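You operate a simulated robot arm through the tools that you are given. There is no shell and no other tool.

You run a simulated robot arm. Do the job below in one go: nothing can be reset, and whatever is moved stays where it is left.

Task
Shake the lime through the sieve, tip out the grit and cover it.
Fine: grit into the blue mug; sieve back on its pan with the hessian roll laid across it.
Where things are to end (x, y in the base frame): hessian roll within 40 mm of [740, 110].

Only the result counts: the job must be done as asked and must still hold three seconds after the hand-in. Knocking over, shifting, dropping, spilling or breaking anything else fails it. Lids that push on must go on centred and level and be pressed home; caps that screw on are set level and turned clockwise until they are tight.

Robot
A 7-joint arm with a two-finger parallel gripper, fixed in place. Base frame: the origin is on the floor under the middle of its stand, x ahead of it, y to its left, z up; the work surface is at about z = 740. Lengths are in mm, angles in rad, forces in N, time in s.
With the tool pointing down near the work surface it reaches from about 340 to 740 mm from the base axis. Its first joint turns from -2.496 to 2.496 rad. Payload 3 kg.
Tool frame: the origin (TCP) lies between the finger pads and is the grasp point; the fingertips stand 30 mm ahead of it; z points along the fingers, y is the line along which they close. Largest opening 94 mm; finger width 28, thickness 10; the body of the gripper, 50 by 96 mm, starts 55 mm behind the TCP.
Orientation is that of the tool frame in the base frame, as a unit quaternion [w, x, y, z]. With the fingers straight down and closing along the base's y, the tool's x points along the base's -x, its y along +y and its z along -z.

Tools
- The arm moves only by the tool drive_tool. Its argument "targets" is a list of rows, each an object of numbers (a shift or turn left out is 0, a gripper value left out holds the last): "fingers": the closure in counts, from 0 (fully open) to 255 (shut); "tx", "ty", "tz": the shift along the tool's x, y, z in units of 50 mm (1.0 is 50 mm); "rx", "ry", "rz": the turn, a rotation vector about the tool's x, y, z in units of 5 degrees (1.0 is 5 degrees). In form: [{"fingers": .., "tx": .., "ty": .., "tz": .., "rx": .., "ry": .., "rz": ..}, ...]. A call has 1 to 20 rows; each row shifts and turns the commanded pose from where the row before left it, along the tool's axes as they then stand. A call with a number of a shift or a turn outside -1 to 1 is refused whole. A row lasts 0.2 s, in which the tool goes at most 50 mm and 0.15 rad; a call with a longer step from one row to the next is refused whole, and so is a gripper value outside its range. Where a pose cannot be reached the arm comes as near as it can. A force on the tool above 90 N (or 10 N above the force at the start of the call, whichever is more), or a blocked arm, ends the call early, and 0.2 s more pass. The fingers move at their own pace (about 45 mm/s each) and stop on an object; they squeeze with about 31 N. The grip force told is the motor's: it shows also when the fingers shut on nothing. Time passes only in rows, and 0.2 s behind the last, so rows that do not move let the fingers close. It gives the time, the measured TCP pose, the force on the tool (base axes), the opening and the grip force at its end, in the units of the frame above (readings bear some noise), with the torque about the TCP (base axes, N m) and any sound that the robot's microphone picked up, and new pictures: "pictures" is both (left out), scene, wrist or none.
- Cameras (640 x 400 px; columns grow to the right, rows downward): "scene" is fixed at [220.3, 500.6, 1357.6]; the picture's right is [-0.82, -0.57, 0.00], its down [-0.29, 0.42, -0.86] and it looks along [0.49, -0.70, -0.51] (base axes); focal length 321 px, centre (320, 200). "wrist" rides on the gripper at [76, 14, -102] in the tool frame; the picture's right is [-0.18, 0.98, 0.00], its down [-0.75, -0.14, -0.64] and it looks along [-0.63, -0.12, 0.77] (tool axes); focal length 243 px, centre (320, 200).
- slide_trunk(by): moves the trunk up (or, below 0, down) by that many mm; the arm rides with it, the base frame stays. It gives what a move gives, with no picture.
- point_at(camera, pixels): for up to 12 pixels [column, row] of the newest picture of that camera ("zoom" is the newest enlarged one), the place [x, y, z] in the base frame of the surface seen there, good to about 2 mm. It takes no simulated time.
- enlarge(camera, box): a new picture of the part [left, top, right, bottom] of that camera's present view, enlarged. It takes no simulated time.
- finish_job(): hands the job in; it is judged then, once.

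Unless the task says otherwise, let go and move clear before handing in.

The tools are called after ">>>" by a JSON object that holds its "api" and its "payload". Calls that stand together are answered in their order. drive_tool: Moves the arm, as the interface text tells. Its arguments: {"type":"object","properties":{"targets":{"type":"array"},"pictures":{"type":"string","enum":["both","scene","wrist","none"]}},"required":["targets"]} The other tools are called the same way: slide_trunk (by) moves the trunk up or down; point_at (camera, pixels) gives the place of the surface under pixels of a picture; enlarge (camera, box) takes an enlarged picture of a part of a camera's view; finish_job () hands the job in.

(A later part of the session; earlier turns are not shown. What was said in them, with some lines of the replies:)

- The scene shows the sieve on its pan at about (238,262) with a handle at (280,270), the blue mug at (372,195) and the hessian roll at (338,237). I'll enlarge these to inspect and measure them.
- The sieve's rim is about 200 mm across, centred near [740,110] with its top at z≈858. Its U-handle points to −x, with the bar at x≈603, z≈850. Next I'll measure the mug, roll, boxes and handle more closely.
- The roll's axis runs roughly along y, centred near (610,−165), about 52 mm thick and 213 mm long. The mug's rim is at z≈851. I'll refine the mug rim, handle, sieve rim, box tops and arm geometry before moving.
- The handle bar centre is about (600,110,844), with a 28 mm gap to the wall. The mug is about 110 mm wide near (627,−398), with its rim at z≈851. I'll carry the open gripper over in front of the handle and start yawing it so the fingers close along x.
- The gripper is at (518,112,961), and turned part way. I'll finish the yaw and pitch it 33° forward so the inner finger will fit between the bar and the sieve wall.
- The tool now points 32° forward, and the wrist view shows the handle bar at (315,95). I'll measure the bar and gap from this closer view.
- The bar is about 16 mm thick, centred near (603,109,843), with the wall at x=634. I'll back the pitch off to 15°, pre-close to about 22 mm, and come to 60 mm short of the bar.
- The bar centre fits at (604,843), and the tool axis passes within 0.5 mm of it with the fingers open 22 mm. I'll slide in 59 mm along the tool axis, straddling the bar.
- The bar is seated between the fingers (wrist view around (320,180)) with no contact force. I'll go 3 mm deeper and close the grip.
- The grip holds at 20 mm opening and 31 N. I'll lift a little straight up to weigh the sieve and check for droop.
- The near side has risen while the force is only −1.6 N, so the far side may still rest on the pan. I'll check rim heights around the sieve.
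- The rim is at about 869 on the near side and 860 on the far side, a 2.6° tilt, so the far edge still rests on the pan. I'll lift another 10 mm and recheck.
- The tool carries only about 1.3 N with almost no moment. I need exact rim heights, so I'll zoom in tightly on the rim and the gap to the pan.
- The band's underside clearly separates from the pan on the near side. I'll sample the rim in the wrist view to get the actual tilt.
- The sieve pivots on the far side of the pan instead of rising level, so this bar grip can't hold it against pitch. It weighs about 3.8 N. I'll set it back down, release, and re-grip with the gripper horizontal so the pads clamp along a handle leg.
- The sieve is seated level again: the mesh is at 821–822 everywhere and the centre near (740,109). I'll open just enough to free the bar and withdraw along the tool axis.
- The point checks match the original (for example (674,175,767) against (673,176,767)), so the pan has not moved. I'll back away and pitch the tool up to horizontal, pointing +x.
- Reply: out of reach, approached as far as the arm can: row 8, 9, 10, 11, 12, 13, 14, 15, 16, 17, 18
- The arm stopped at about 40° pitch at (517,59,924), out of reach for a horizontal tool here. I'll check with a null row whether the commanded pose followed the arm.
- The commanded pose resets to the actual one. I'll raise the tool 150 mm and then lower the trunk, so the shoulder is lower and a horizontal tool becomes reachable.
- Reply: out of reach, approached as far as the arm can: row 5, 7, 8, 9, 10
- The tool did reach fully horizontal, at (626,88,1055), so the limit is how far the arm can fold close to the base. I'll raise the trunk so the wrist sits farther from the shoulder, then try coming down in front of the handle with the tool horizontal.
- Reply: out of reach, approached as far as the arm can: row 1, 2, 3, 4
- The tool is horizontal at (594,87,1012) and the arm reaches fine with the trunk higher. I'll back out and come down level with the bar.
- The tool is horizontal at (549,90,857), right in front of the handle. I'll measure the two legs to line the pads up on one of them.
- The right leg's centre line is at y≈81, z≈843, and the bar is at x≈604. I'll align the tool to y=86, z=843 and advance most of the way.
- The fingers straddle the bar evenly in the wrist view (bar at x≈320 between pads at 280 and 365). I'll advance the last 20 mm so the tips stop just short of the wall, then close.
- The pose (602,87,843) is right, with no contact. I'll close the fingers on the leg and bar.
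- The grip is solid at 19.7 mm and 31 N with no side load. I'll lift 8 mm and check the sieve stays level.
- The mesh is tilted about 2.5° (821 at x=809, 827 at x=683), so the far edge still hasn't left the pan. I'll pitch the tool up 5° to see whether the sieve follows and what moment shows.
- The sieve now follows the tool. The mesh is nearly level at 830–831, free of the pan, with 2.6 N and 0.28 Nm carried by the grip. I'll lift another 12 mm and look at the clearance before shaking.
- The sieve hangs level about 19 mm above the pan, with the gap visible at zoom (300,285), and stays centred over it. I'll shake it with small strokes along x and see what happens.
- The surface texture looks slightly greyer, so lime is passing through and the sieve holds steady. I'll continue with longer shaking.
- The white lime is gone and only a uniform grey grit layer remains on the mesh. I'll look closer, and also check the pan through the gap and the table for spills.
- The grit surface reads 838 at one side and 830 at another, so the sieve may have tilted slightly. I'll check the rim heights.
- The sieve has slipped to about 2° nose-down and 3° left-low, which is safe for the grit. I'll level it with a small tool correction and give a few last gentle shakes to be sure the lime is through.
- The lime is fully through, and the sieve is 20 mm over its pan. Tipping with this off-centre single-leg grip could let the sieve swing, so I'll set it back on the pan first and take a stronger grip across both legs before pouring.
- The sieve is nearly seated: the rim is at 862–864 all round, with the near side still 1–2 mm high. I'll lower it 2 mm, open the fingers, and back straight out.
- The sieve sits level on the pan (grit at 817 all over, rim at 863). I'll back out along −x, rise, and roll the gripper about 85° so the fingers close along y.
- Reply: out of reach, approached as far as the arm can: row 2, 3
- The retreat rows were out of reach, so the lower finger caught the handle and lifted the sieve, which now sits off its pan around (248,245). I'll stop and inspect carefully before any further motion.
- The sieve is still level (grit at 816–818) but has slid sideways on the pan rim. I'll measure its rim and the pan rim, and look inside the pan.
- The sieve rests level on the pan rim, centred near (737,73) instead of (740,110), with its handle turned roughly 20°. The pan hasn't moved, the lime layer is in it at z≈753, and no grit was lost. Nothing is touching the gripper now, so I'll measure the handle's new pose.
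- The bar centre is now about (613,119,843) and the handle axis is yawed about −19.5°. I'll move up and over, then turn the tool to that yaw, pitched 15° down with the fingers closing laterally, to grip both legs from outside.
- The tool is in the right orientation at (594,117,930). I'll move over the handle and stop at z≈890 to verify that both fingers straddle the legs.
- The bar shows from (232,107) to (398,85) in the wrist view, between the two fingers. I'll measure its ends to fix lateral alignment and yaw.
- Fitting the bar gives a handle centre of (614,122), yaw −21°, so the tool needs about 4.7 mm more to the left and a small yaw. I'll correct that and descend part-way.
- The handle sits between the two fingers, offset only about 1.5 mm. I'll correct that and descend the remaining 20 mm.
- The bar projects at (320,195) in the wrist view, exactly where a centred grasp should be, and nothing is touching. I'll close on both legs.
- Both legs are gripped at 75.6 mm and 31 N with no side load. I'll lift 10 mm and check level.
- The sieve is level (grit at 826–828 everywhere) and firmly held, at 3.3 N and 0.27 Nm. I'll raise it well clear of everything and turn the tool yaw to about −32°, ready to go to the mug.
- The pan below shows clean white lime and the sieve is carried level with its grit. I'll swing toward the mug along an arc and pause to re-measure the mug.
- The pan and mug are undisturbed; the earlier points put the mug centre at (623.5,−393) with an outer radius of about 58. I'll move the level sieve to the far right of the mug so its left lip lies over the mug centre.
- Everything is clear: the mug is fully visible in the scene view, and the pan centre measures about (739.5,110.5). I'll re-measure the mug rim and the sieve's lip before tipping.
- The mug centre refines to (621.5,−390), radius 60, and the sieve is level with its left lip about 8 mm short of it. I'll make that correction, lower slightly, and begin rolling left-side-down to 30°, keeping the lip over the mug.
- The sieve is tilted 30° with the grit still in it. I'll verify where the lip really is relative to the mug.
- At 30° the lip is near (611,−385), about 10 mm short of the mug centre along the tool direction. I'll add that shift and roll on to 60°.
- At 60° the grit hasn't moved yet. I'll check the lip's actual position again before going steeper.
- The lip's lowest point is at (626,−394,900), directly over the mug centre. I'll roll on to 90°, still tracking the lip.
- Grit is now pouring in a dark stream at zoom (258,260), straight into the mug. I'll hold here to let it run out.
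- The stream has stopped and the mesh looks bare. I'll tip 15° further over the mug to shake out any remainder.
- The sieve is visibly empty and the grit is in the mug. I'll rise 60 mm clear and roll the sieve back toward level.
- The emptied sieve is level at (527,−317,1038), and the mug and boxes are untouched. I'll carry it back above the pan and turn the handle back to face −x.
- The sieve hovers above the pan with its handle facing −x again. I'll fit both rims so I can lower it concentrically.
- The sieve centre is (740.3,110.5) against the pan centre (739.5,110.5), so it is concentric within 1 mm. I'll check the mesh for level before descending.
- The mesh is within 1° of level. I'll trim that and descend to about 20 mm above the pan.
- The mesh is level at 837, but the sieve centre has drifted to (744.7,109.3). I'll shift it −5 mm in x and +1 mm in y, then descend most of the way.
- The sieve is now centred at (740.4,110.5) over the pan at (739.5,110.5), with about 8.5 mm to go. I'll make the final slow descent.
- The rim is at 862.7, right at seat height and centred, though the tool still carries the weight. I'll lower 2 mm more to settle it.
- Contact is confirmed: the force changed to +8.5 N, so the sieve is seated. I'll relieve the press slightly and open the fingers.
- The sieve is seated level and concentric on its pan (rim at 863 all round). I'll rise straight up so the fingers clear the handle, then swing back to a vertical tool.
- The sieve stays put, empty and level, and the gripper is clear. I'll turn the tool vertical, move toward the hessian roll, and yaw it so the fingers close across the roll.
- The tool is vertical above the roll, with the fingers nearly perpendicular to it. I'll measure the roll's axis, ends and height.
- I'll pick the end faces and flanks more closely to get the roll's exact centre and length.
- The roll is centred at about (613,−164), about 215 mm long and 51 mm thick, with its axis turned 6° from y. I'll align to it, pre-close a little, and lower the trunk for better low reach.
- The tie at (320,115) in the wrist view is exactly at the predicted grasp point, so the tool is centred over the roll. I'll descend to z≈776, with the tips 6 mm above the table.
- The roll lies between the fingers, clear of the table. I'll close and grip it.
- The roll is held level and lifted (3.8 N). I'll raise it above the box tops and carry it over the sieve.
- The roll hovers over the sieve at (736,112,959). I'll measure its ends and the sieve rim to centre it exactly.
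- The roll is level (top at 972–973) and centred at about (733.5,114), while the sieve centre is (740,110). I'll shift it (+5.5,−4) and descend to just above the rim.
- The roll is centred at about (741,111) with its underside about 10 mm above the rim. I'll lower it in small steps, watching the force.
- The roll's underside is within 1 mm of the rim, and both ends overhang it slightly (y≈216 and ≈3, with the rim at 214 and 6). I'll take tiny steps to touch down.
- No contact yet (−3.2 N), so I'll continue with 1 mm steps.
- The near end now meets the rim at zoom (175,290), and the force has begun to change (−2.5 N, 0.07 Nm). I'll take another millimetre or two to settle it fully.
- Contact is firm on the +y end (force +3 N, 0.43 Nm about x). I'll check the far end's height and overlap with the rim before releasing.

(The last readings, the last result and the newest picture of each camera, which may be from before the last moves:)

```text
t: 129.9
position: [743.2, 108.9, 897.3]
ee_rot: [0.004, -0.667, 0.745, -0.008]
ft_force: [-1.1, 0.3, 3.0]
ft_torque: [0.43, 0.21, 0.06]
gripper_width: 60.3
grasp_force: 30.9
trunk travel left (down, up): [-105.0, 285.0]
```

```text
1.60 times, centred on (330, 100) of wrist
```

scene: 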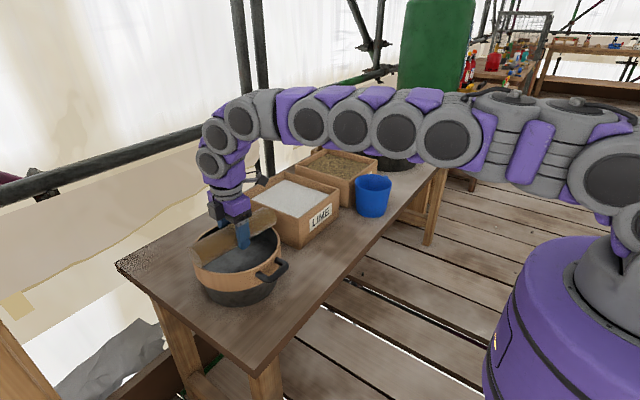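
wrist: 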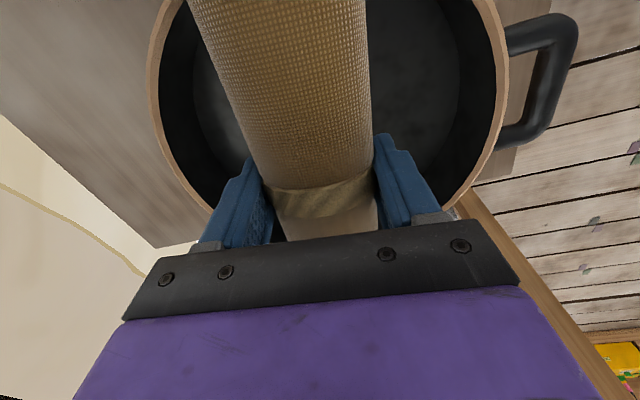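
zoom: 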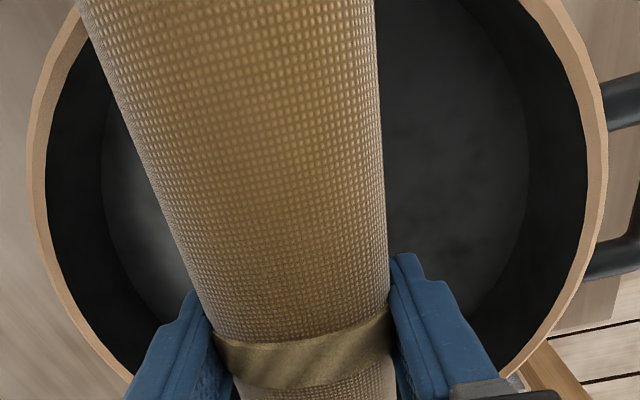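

I'll pick the far end itself and the matching near-end heights.

>>> {"api": "enlarge", "payload": {"camera": "scene", "box": [180, 190, 300, 290]}}

>>> {"api": "point_at", "payload": {"camera": "zoom", "pixels": [[80, 215], [95, 200], [130, 175], [170, 155], [400, 95], [430, 75], [460, 70], [485, 85], [495, 100], [490, 115], [75, 235], [95, 260]]}}

```text
4.00 times, centred on (240, 240) of scene
```

zoom: 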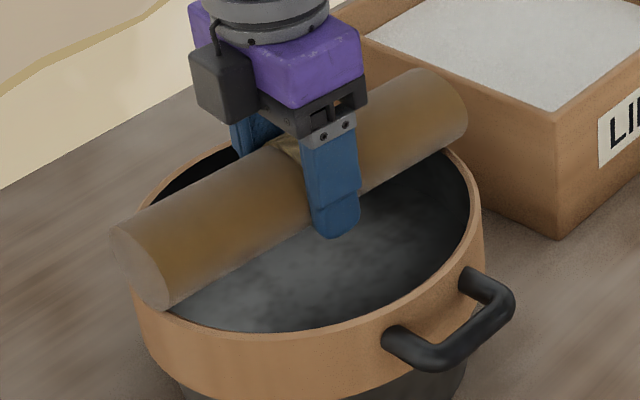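

```text
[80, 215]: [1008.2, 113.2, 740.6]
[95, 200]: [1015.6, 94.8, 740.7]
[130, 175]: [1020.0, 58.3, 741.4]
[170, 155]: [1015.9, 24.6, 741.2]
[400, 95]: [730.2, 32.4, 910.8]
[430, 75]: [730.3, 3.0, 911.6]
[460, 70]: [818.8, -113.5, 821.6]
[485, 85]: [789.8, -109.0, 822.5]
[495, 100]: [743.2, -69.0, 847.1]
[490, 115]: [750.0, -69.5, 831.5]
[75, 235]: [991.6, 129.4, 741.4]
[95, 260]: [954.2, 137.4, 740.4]
```

>>> {"api": "point_at", "payload": {"camera": "zoom", "pixels": [[150, 205], [180, 190], [230, 170], [140, 250], [130, 240], [160, 285], [463, 110], [455, 130], [440, 72], [120, 232], [200, 185], [450, 85]]}}

```text
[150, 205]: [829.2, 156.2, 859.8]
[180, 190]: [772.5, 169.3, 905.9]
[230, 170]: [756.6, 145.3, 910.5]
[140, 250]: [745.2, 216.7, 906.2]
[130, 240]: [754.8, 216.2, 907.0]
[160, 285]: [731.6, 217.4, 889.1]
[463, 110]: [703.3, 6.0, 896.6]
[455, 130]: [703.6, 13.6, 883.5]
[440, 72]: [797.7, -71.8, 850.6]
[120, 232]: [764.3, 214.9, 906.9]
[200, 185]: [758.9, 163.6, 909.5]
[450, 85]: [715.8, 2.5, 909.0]
```

The roll's centre is at (739.5,109.8), with ends at y≈216.5 and ≈3, nearly level and over the rim on both sides. I'll open the fingers only part-way, so they still guard the roll while it settles.

>>> {"api": "drive_tool", "payload": {"targets": [{"fingers": 75}, {"fingers": 75}, {"fingers": 75}, {}, {}]}}

>>> {"api": "enlarge", "payload": {"camera": "scene", "box": [180, 190, 300, 290]}}

>>> {"api": "point_at", "payload": {"camera": "zoom", "pixels": [[230, 170], [200, 185], [140, 250], [130, 240], [160, 285], [463, 110], [400, 95], [430, 75], [450, 85], [260, 310], [350, 320], [480, 215]]}}

```text
t: 131.1
position: [742.2, 109.6, 895.3]
ee_rot: [0.004, -0.667, 0.745, -0.008]
ft_force: [-0.4, -0.3, -0.1]
ft_torque: [0.0, 0.03, -0.02]
gripper_width: 66.4
grasp_force: 0.0
trunk travel left (down, up): [-105.0, 285.0]
```

scene: 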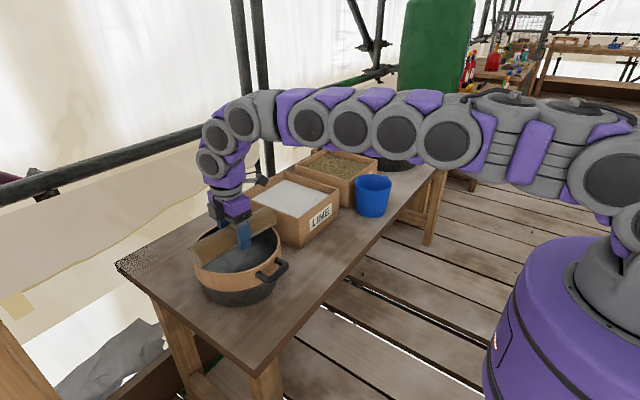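
wrist: 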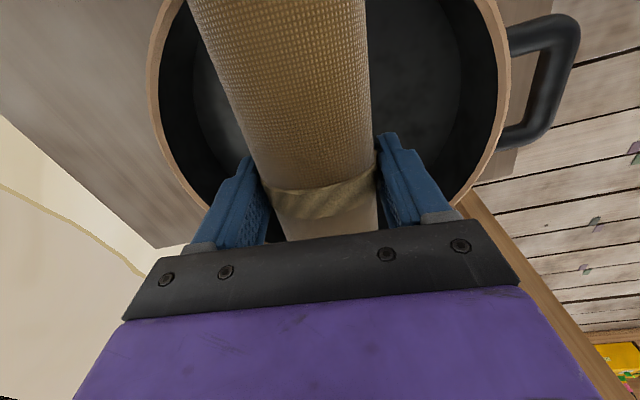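

```text
4.00 times, centred on (240, 240) of scene
```

zoom: 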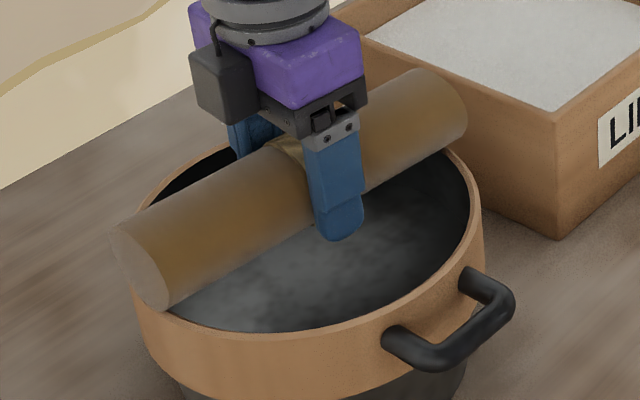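

```text
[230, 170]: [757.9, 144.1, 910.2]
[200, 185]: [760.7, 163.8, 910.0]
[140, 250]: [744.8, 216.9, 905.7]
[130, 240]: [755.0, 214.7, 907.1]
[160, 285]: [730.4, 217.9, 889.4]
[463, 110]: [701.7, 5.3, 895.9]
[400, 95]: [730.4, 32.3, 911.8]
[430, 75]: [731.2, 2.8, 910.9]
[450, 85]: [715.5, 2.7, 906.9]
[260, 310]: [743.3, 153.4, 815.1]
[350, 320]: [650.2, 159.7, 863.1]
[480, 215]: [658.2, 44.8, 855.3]
```

The roll rests on the rim by itself, with zero force on the tool, unchanged position and both ends supported. I'll open fully and pause to see whether it stays still.

>>> {"api": "drive_tool", "payload": {"targets": [{"fingers": 0}, {"fingers": 0}, {}, {}, {}, {}, {}]}}

>>> {"api": "enlarge", "payload": {"camera": "scene", "box": [180, 190, 300, 290]}}

>>> {"api": "point_at", "payload": {"camera": "zoom", "pixels": [[230, 170], [200, 185], [140, 250], [130, 240], [160, 285], [463, 110], [400, 95], [430, 75], [450, 85], [350, 320]]}}

```text
t: 132.7
position: [742.8, 108.9, 897.9]
ee_rot: [0.004, -0.667, 0.745, -0.008]
ft_force: [-0.2, -0.1, 0.0]
ft_torque: [0.01, 0.0, -0.01]
gripper_width: 94.2
grasp_force: 0.0
trunk travel left (down, up): [-105.0, 285.0]
```

scene: 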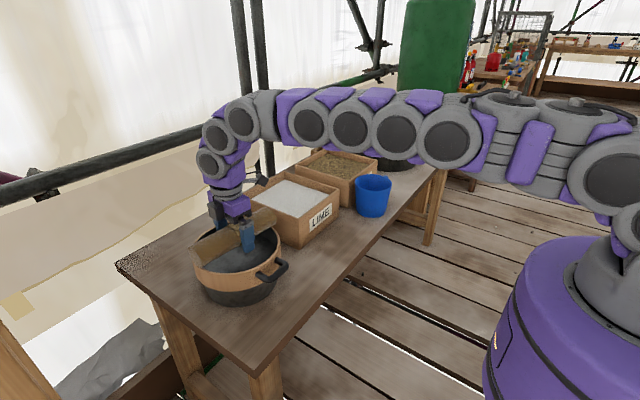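
wrist: 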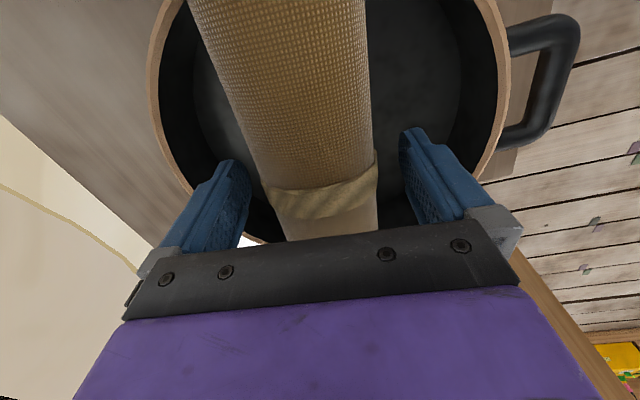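

```text
4.00 times, centred on (240, 240) of scene
```

zoom: 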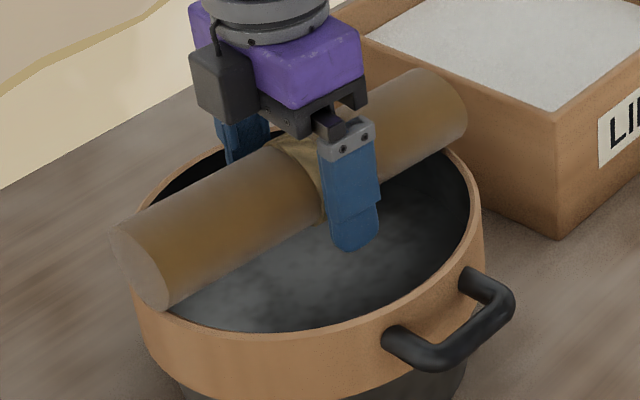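

```text
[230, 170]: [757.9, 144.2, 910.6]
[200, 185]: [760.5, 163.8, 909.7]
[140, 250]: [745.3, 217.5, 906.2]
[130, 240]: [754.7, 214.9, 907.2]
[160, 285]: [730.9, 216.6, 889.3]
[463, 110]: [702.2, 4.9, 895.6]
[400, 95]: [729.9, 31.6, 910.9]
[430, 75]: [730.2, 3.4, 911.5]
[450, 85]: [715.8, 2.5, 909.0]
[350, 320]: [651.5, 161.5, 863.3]
```

The roll hasn't moved at all. I'll withdraw straight up and away, then check the whole scene.

>>> {"api": "drive_tool", "payload": {"targets": [{"tz": -0.2}, {"tz": -0.4}, {"tz": -0.7}, {"tz": -0.8}, {"tz": -0.8}, {"tz": -0.8}, {"ty": 0.6}, {"ty": 0.8}, {"ty": 0.8}, {"ty": 0.6}, {}]}}

>>> {"api": "enlarge", "payload": {"camera": "scene", "box": [170, 180, 300, 320]}}

>>> {"api": "enlarge", "payload": {"camera": "scene", "box": [300, 130, 440, 250]}}

```text
t: 135.1
position: [602.5, 127.0, 1067.7]
ee_rot: [0.002, -0.667, 0.745, -0.009]
ft_force: [0.8, 0.6, 0.8]
ft_torque: [-0.04, 0.0, 0.01]
gripper_width: 94.1
grasp_force: 0.1
out of reach, approached as far as the arm can: row 6
trunk travel left (down, up): [-105.0, 285.0]
```

scene: 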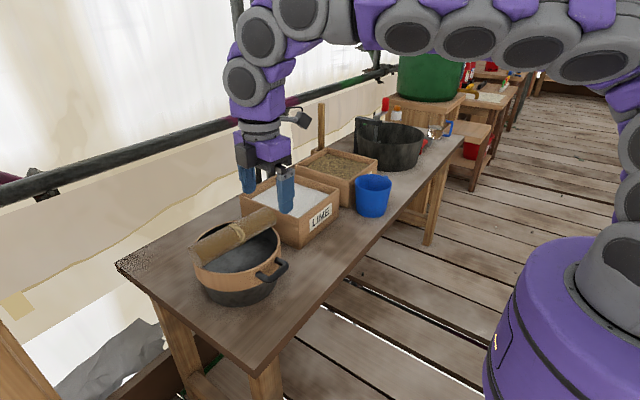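
wrist: 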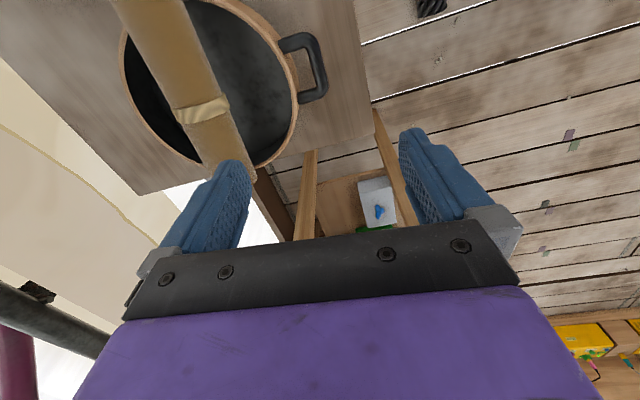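

```text
2.86 times, centred on (235, 250) of scene
```

zoom: 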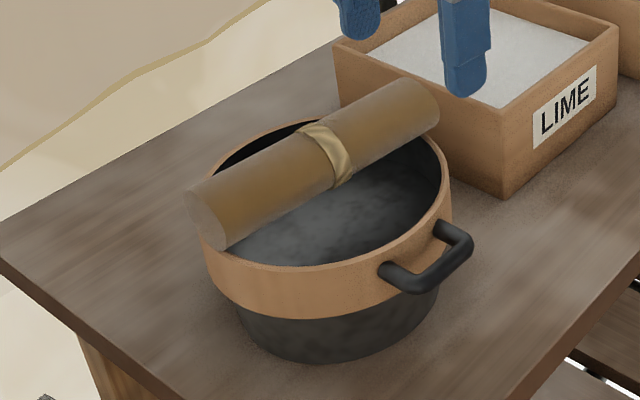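

```text
3.33 times, centred on (370, 190) of scene
```

zoom: 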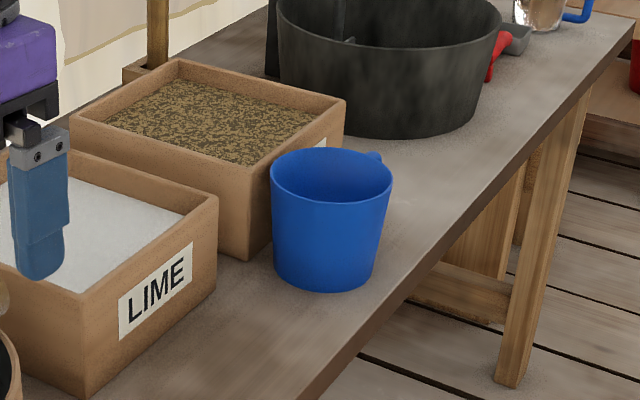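

The roll lies centred across the sieve, the sieve is seated on its pan, the mug stands untouched, and the table is clean. I'll wait a few seconds and confirm nothing moves.

>>> {"api": "drive_tool", "payload": {"targets": [{"tz": -0.3}, {}, {}, {}, {}, {}, {}, {}, {}, {}, {}, {}, {}, {}, {}, {}]}}

>>> {"api": "enlarge", "payload": {"camera": "scene", "box": [170, 180, 300, 320]}}

>>> {"api": "point_at", "payload": {"camera": "zoom", "pixels": [[205, 220], [320, 150], [270, 165], [400, 100], [435, 115], [250, 265], [400, 240], [300, 230], [360, 330], [445, 170]]}}

```text
t: 138.5
position: [601.1, 125.6, 1082.5]
ee_rot: [0.003, -0.667, 0.745, -0.008]
ft_force: [0.7, 0.4, 0.0]
ft_torque: [0.06, 0.01, 0.06]
gripper_width: 93.9
grasp_force: 0.0
trunk travel left (down, up): [-105.0, 285.0]
```

scene: 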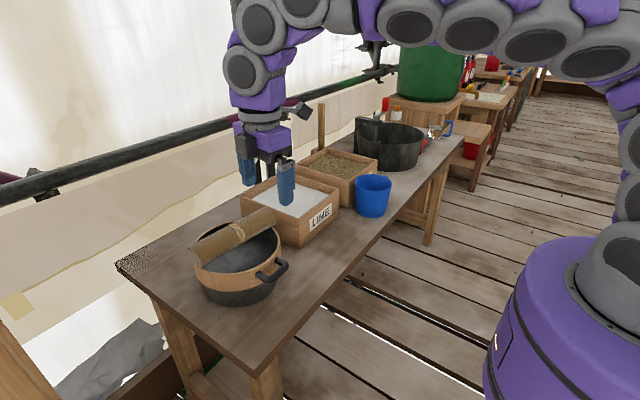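
wrist: 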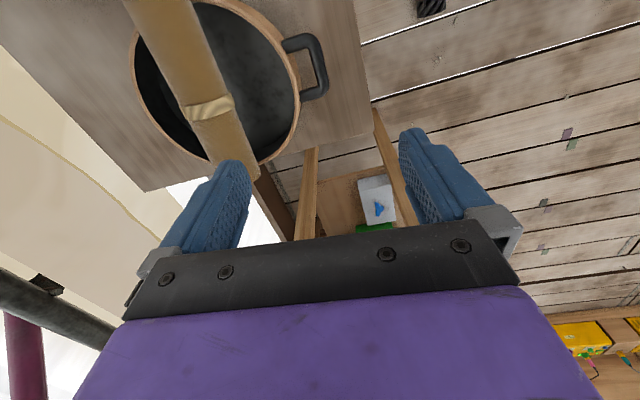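

```text
2.86 times, centred on (235, 250) of scene
```

zoom: 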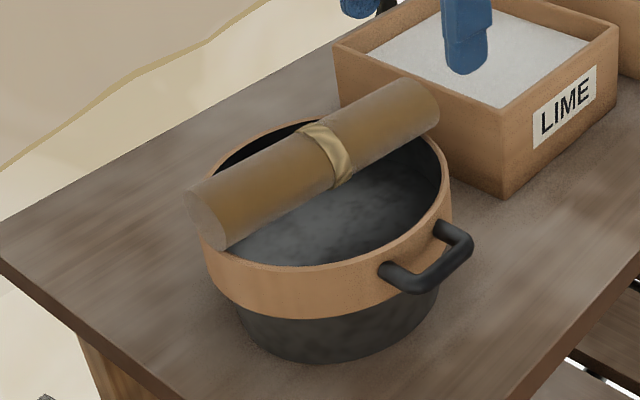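

```text
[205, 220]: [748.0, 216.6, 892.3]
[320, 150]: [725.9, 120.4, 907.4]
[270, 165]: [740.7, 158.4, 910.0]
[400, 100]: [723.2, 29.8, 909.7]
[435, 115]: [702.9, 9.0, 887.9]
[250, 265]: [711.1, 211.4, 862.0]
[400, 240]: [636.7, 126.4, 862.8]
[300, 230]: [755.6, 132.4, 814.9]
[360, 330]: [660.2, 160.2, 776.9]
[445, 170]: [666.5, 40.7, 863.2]
```

After more than three seconds nothing has shifted. The roll is still centred near (739.5,110) across the sieve, the rim reads 862–863 all round, and the mug and boxes stand as before. The gripper is clear, so I'm handing in.

>>> {"api": "finish_job", "payload": {}}

```text
The job is handed in.
```

The job is handed in. The lime went through the sieve into the pan, and the grit went into the blue mug. The sieve is back on its pan with the hessian roll laid across it.

- **Lime:** the sieve was shaken about 20 mm above the pan until no white showed on the mesh. White lime was visible in the pan afterwards.
- **Grit:** it poured in one stream into the mug, and the mesh looked bare afterwards. I did not look inside the mug, but I saw no grit on the table around it.
- **Sieve:** it sits level and within a millimetre or so of centre on the pan, with the handle facing the robot as at the start.
- **Hessian roll:** it is centred at about [739.5, 110], well within the 40 mm allowed. It rests on the rim at both ends and had not moved more than three seconds after I let go.

Partway through, a withdrawal I commanded was out of reach. A finger caught the handle and slid the loaded sieve about 37 mm off-centre on the pan. I saw no spill and the pan had not moved. I re-gripped the sieve and finished from there.

The other items on the bench look as they did at the start.
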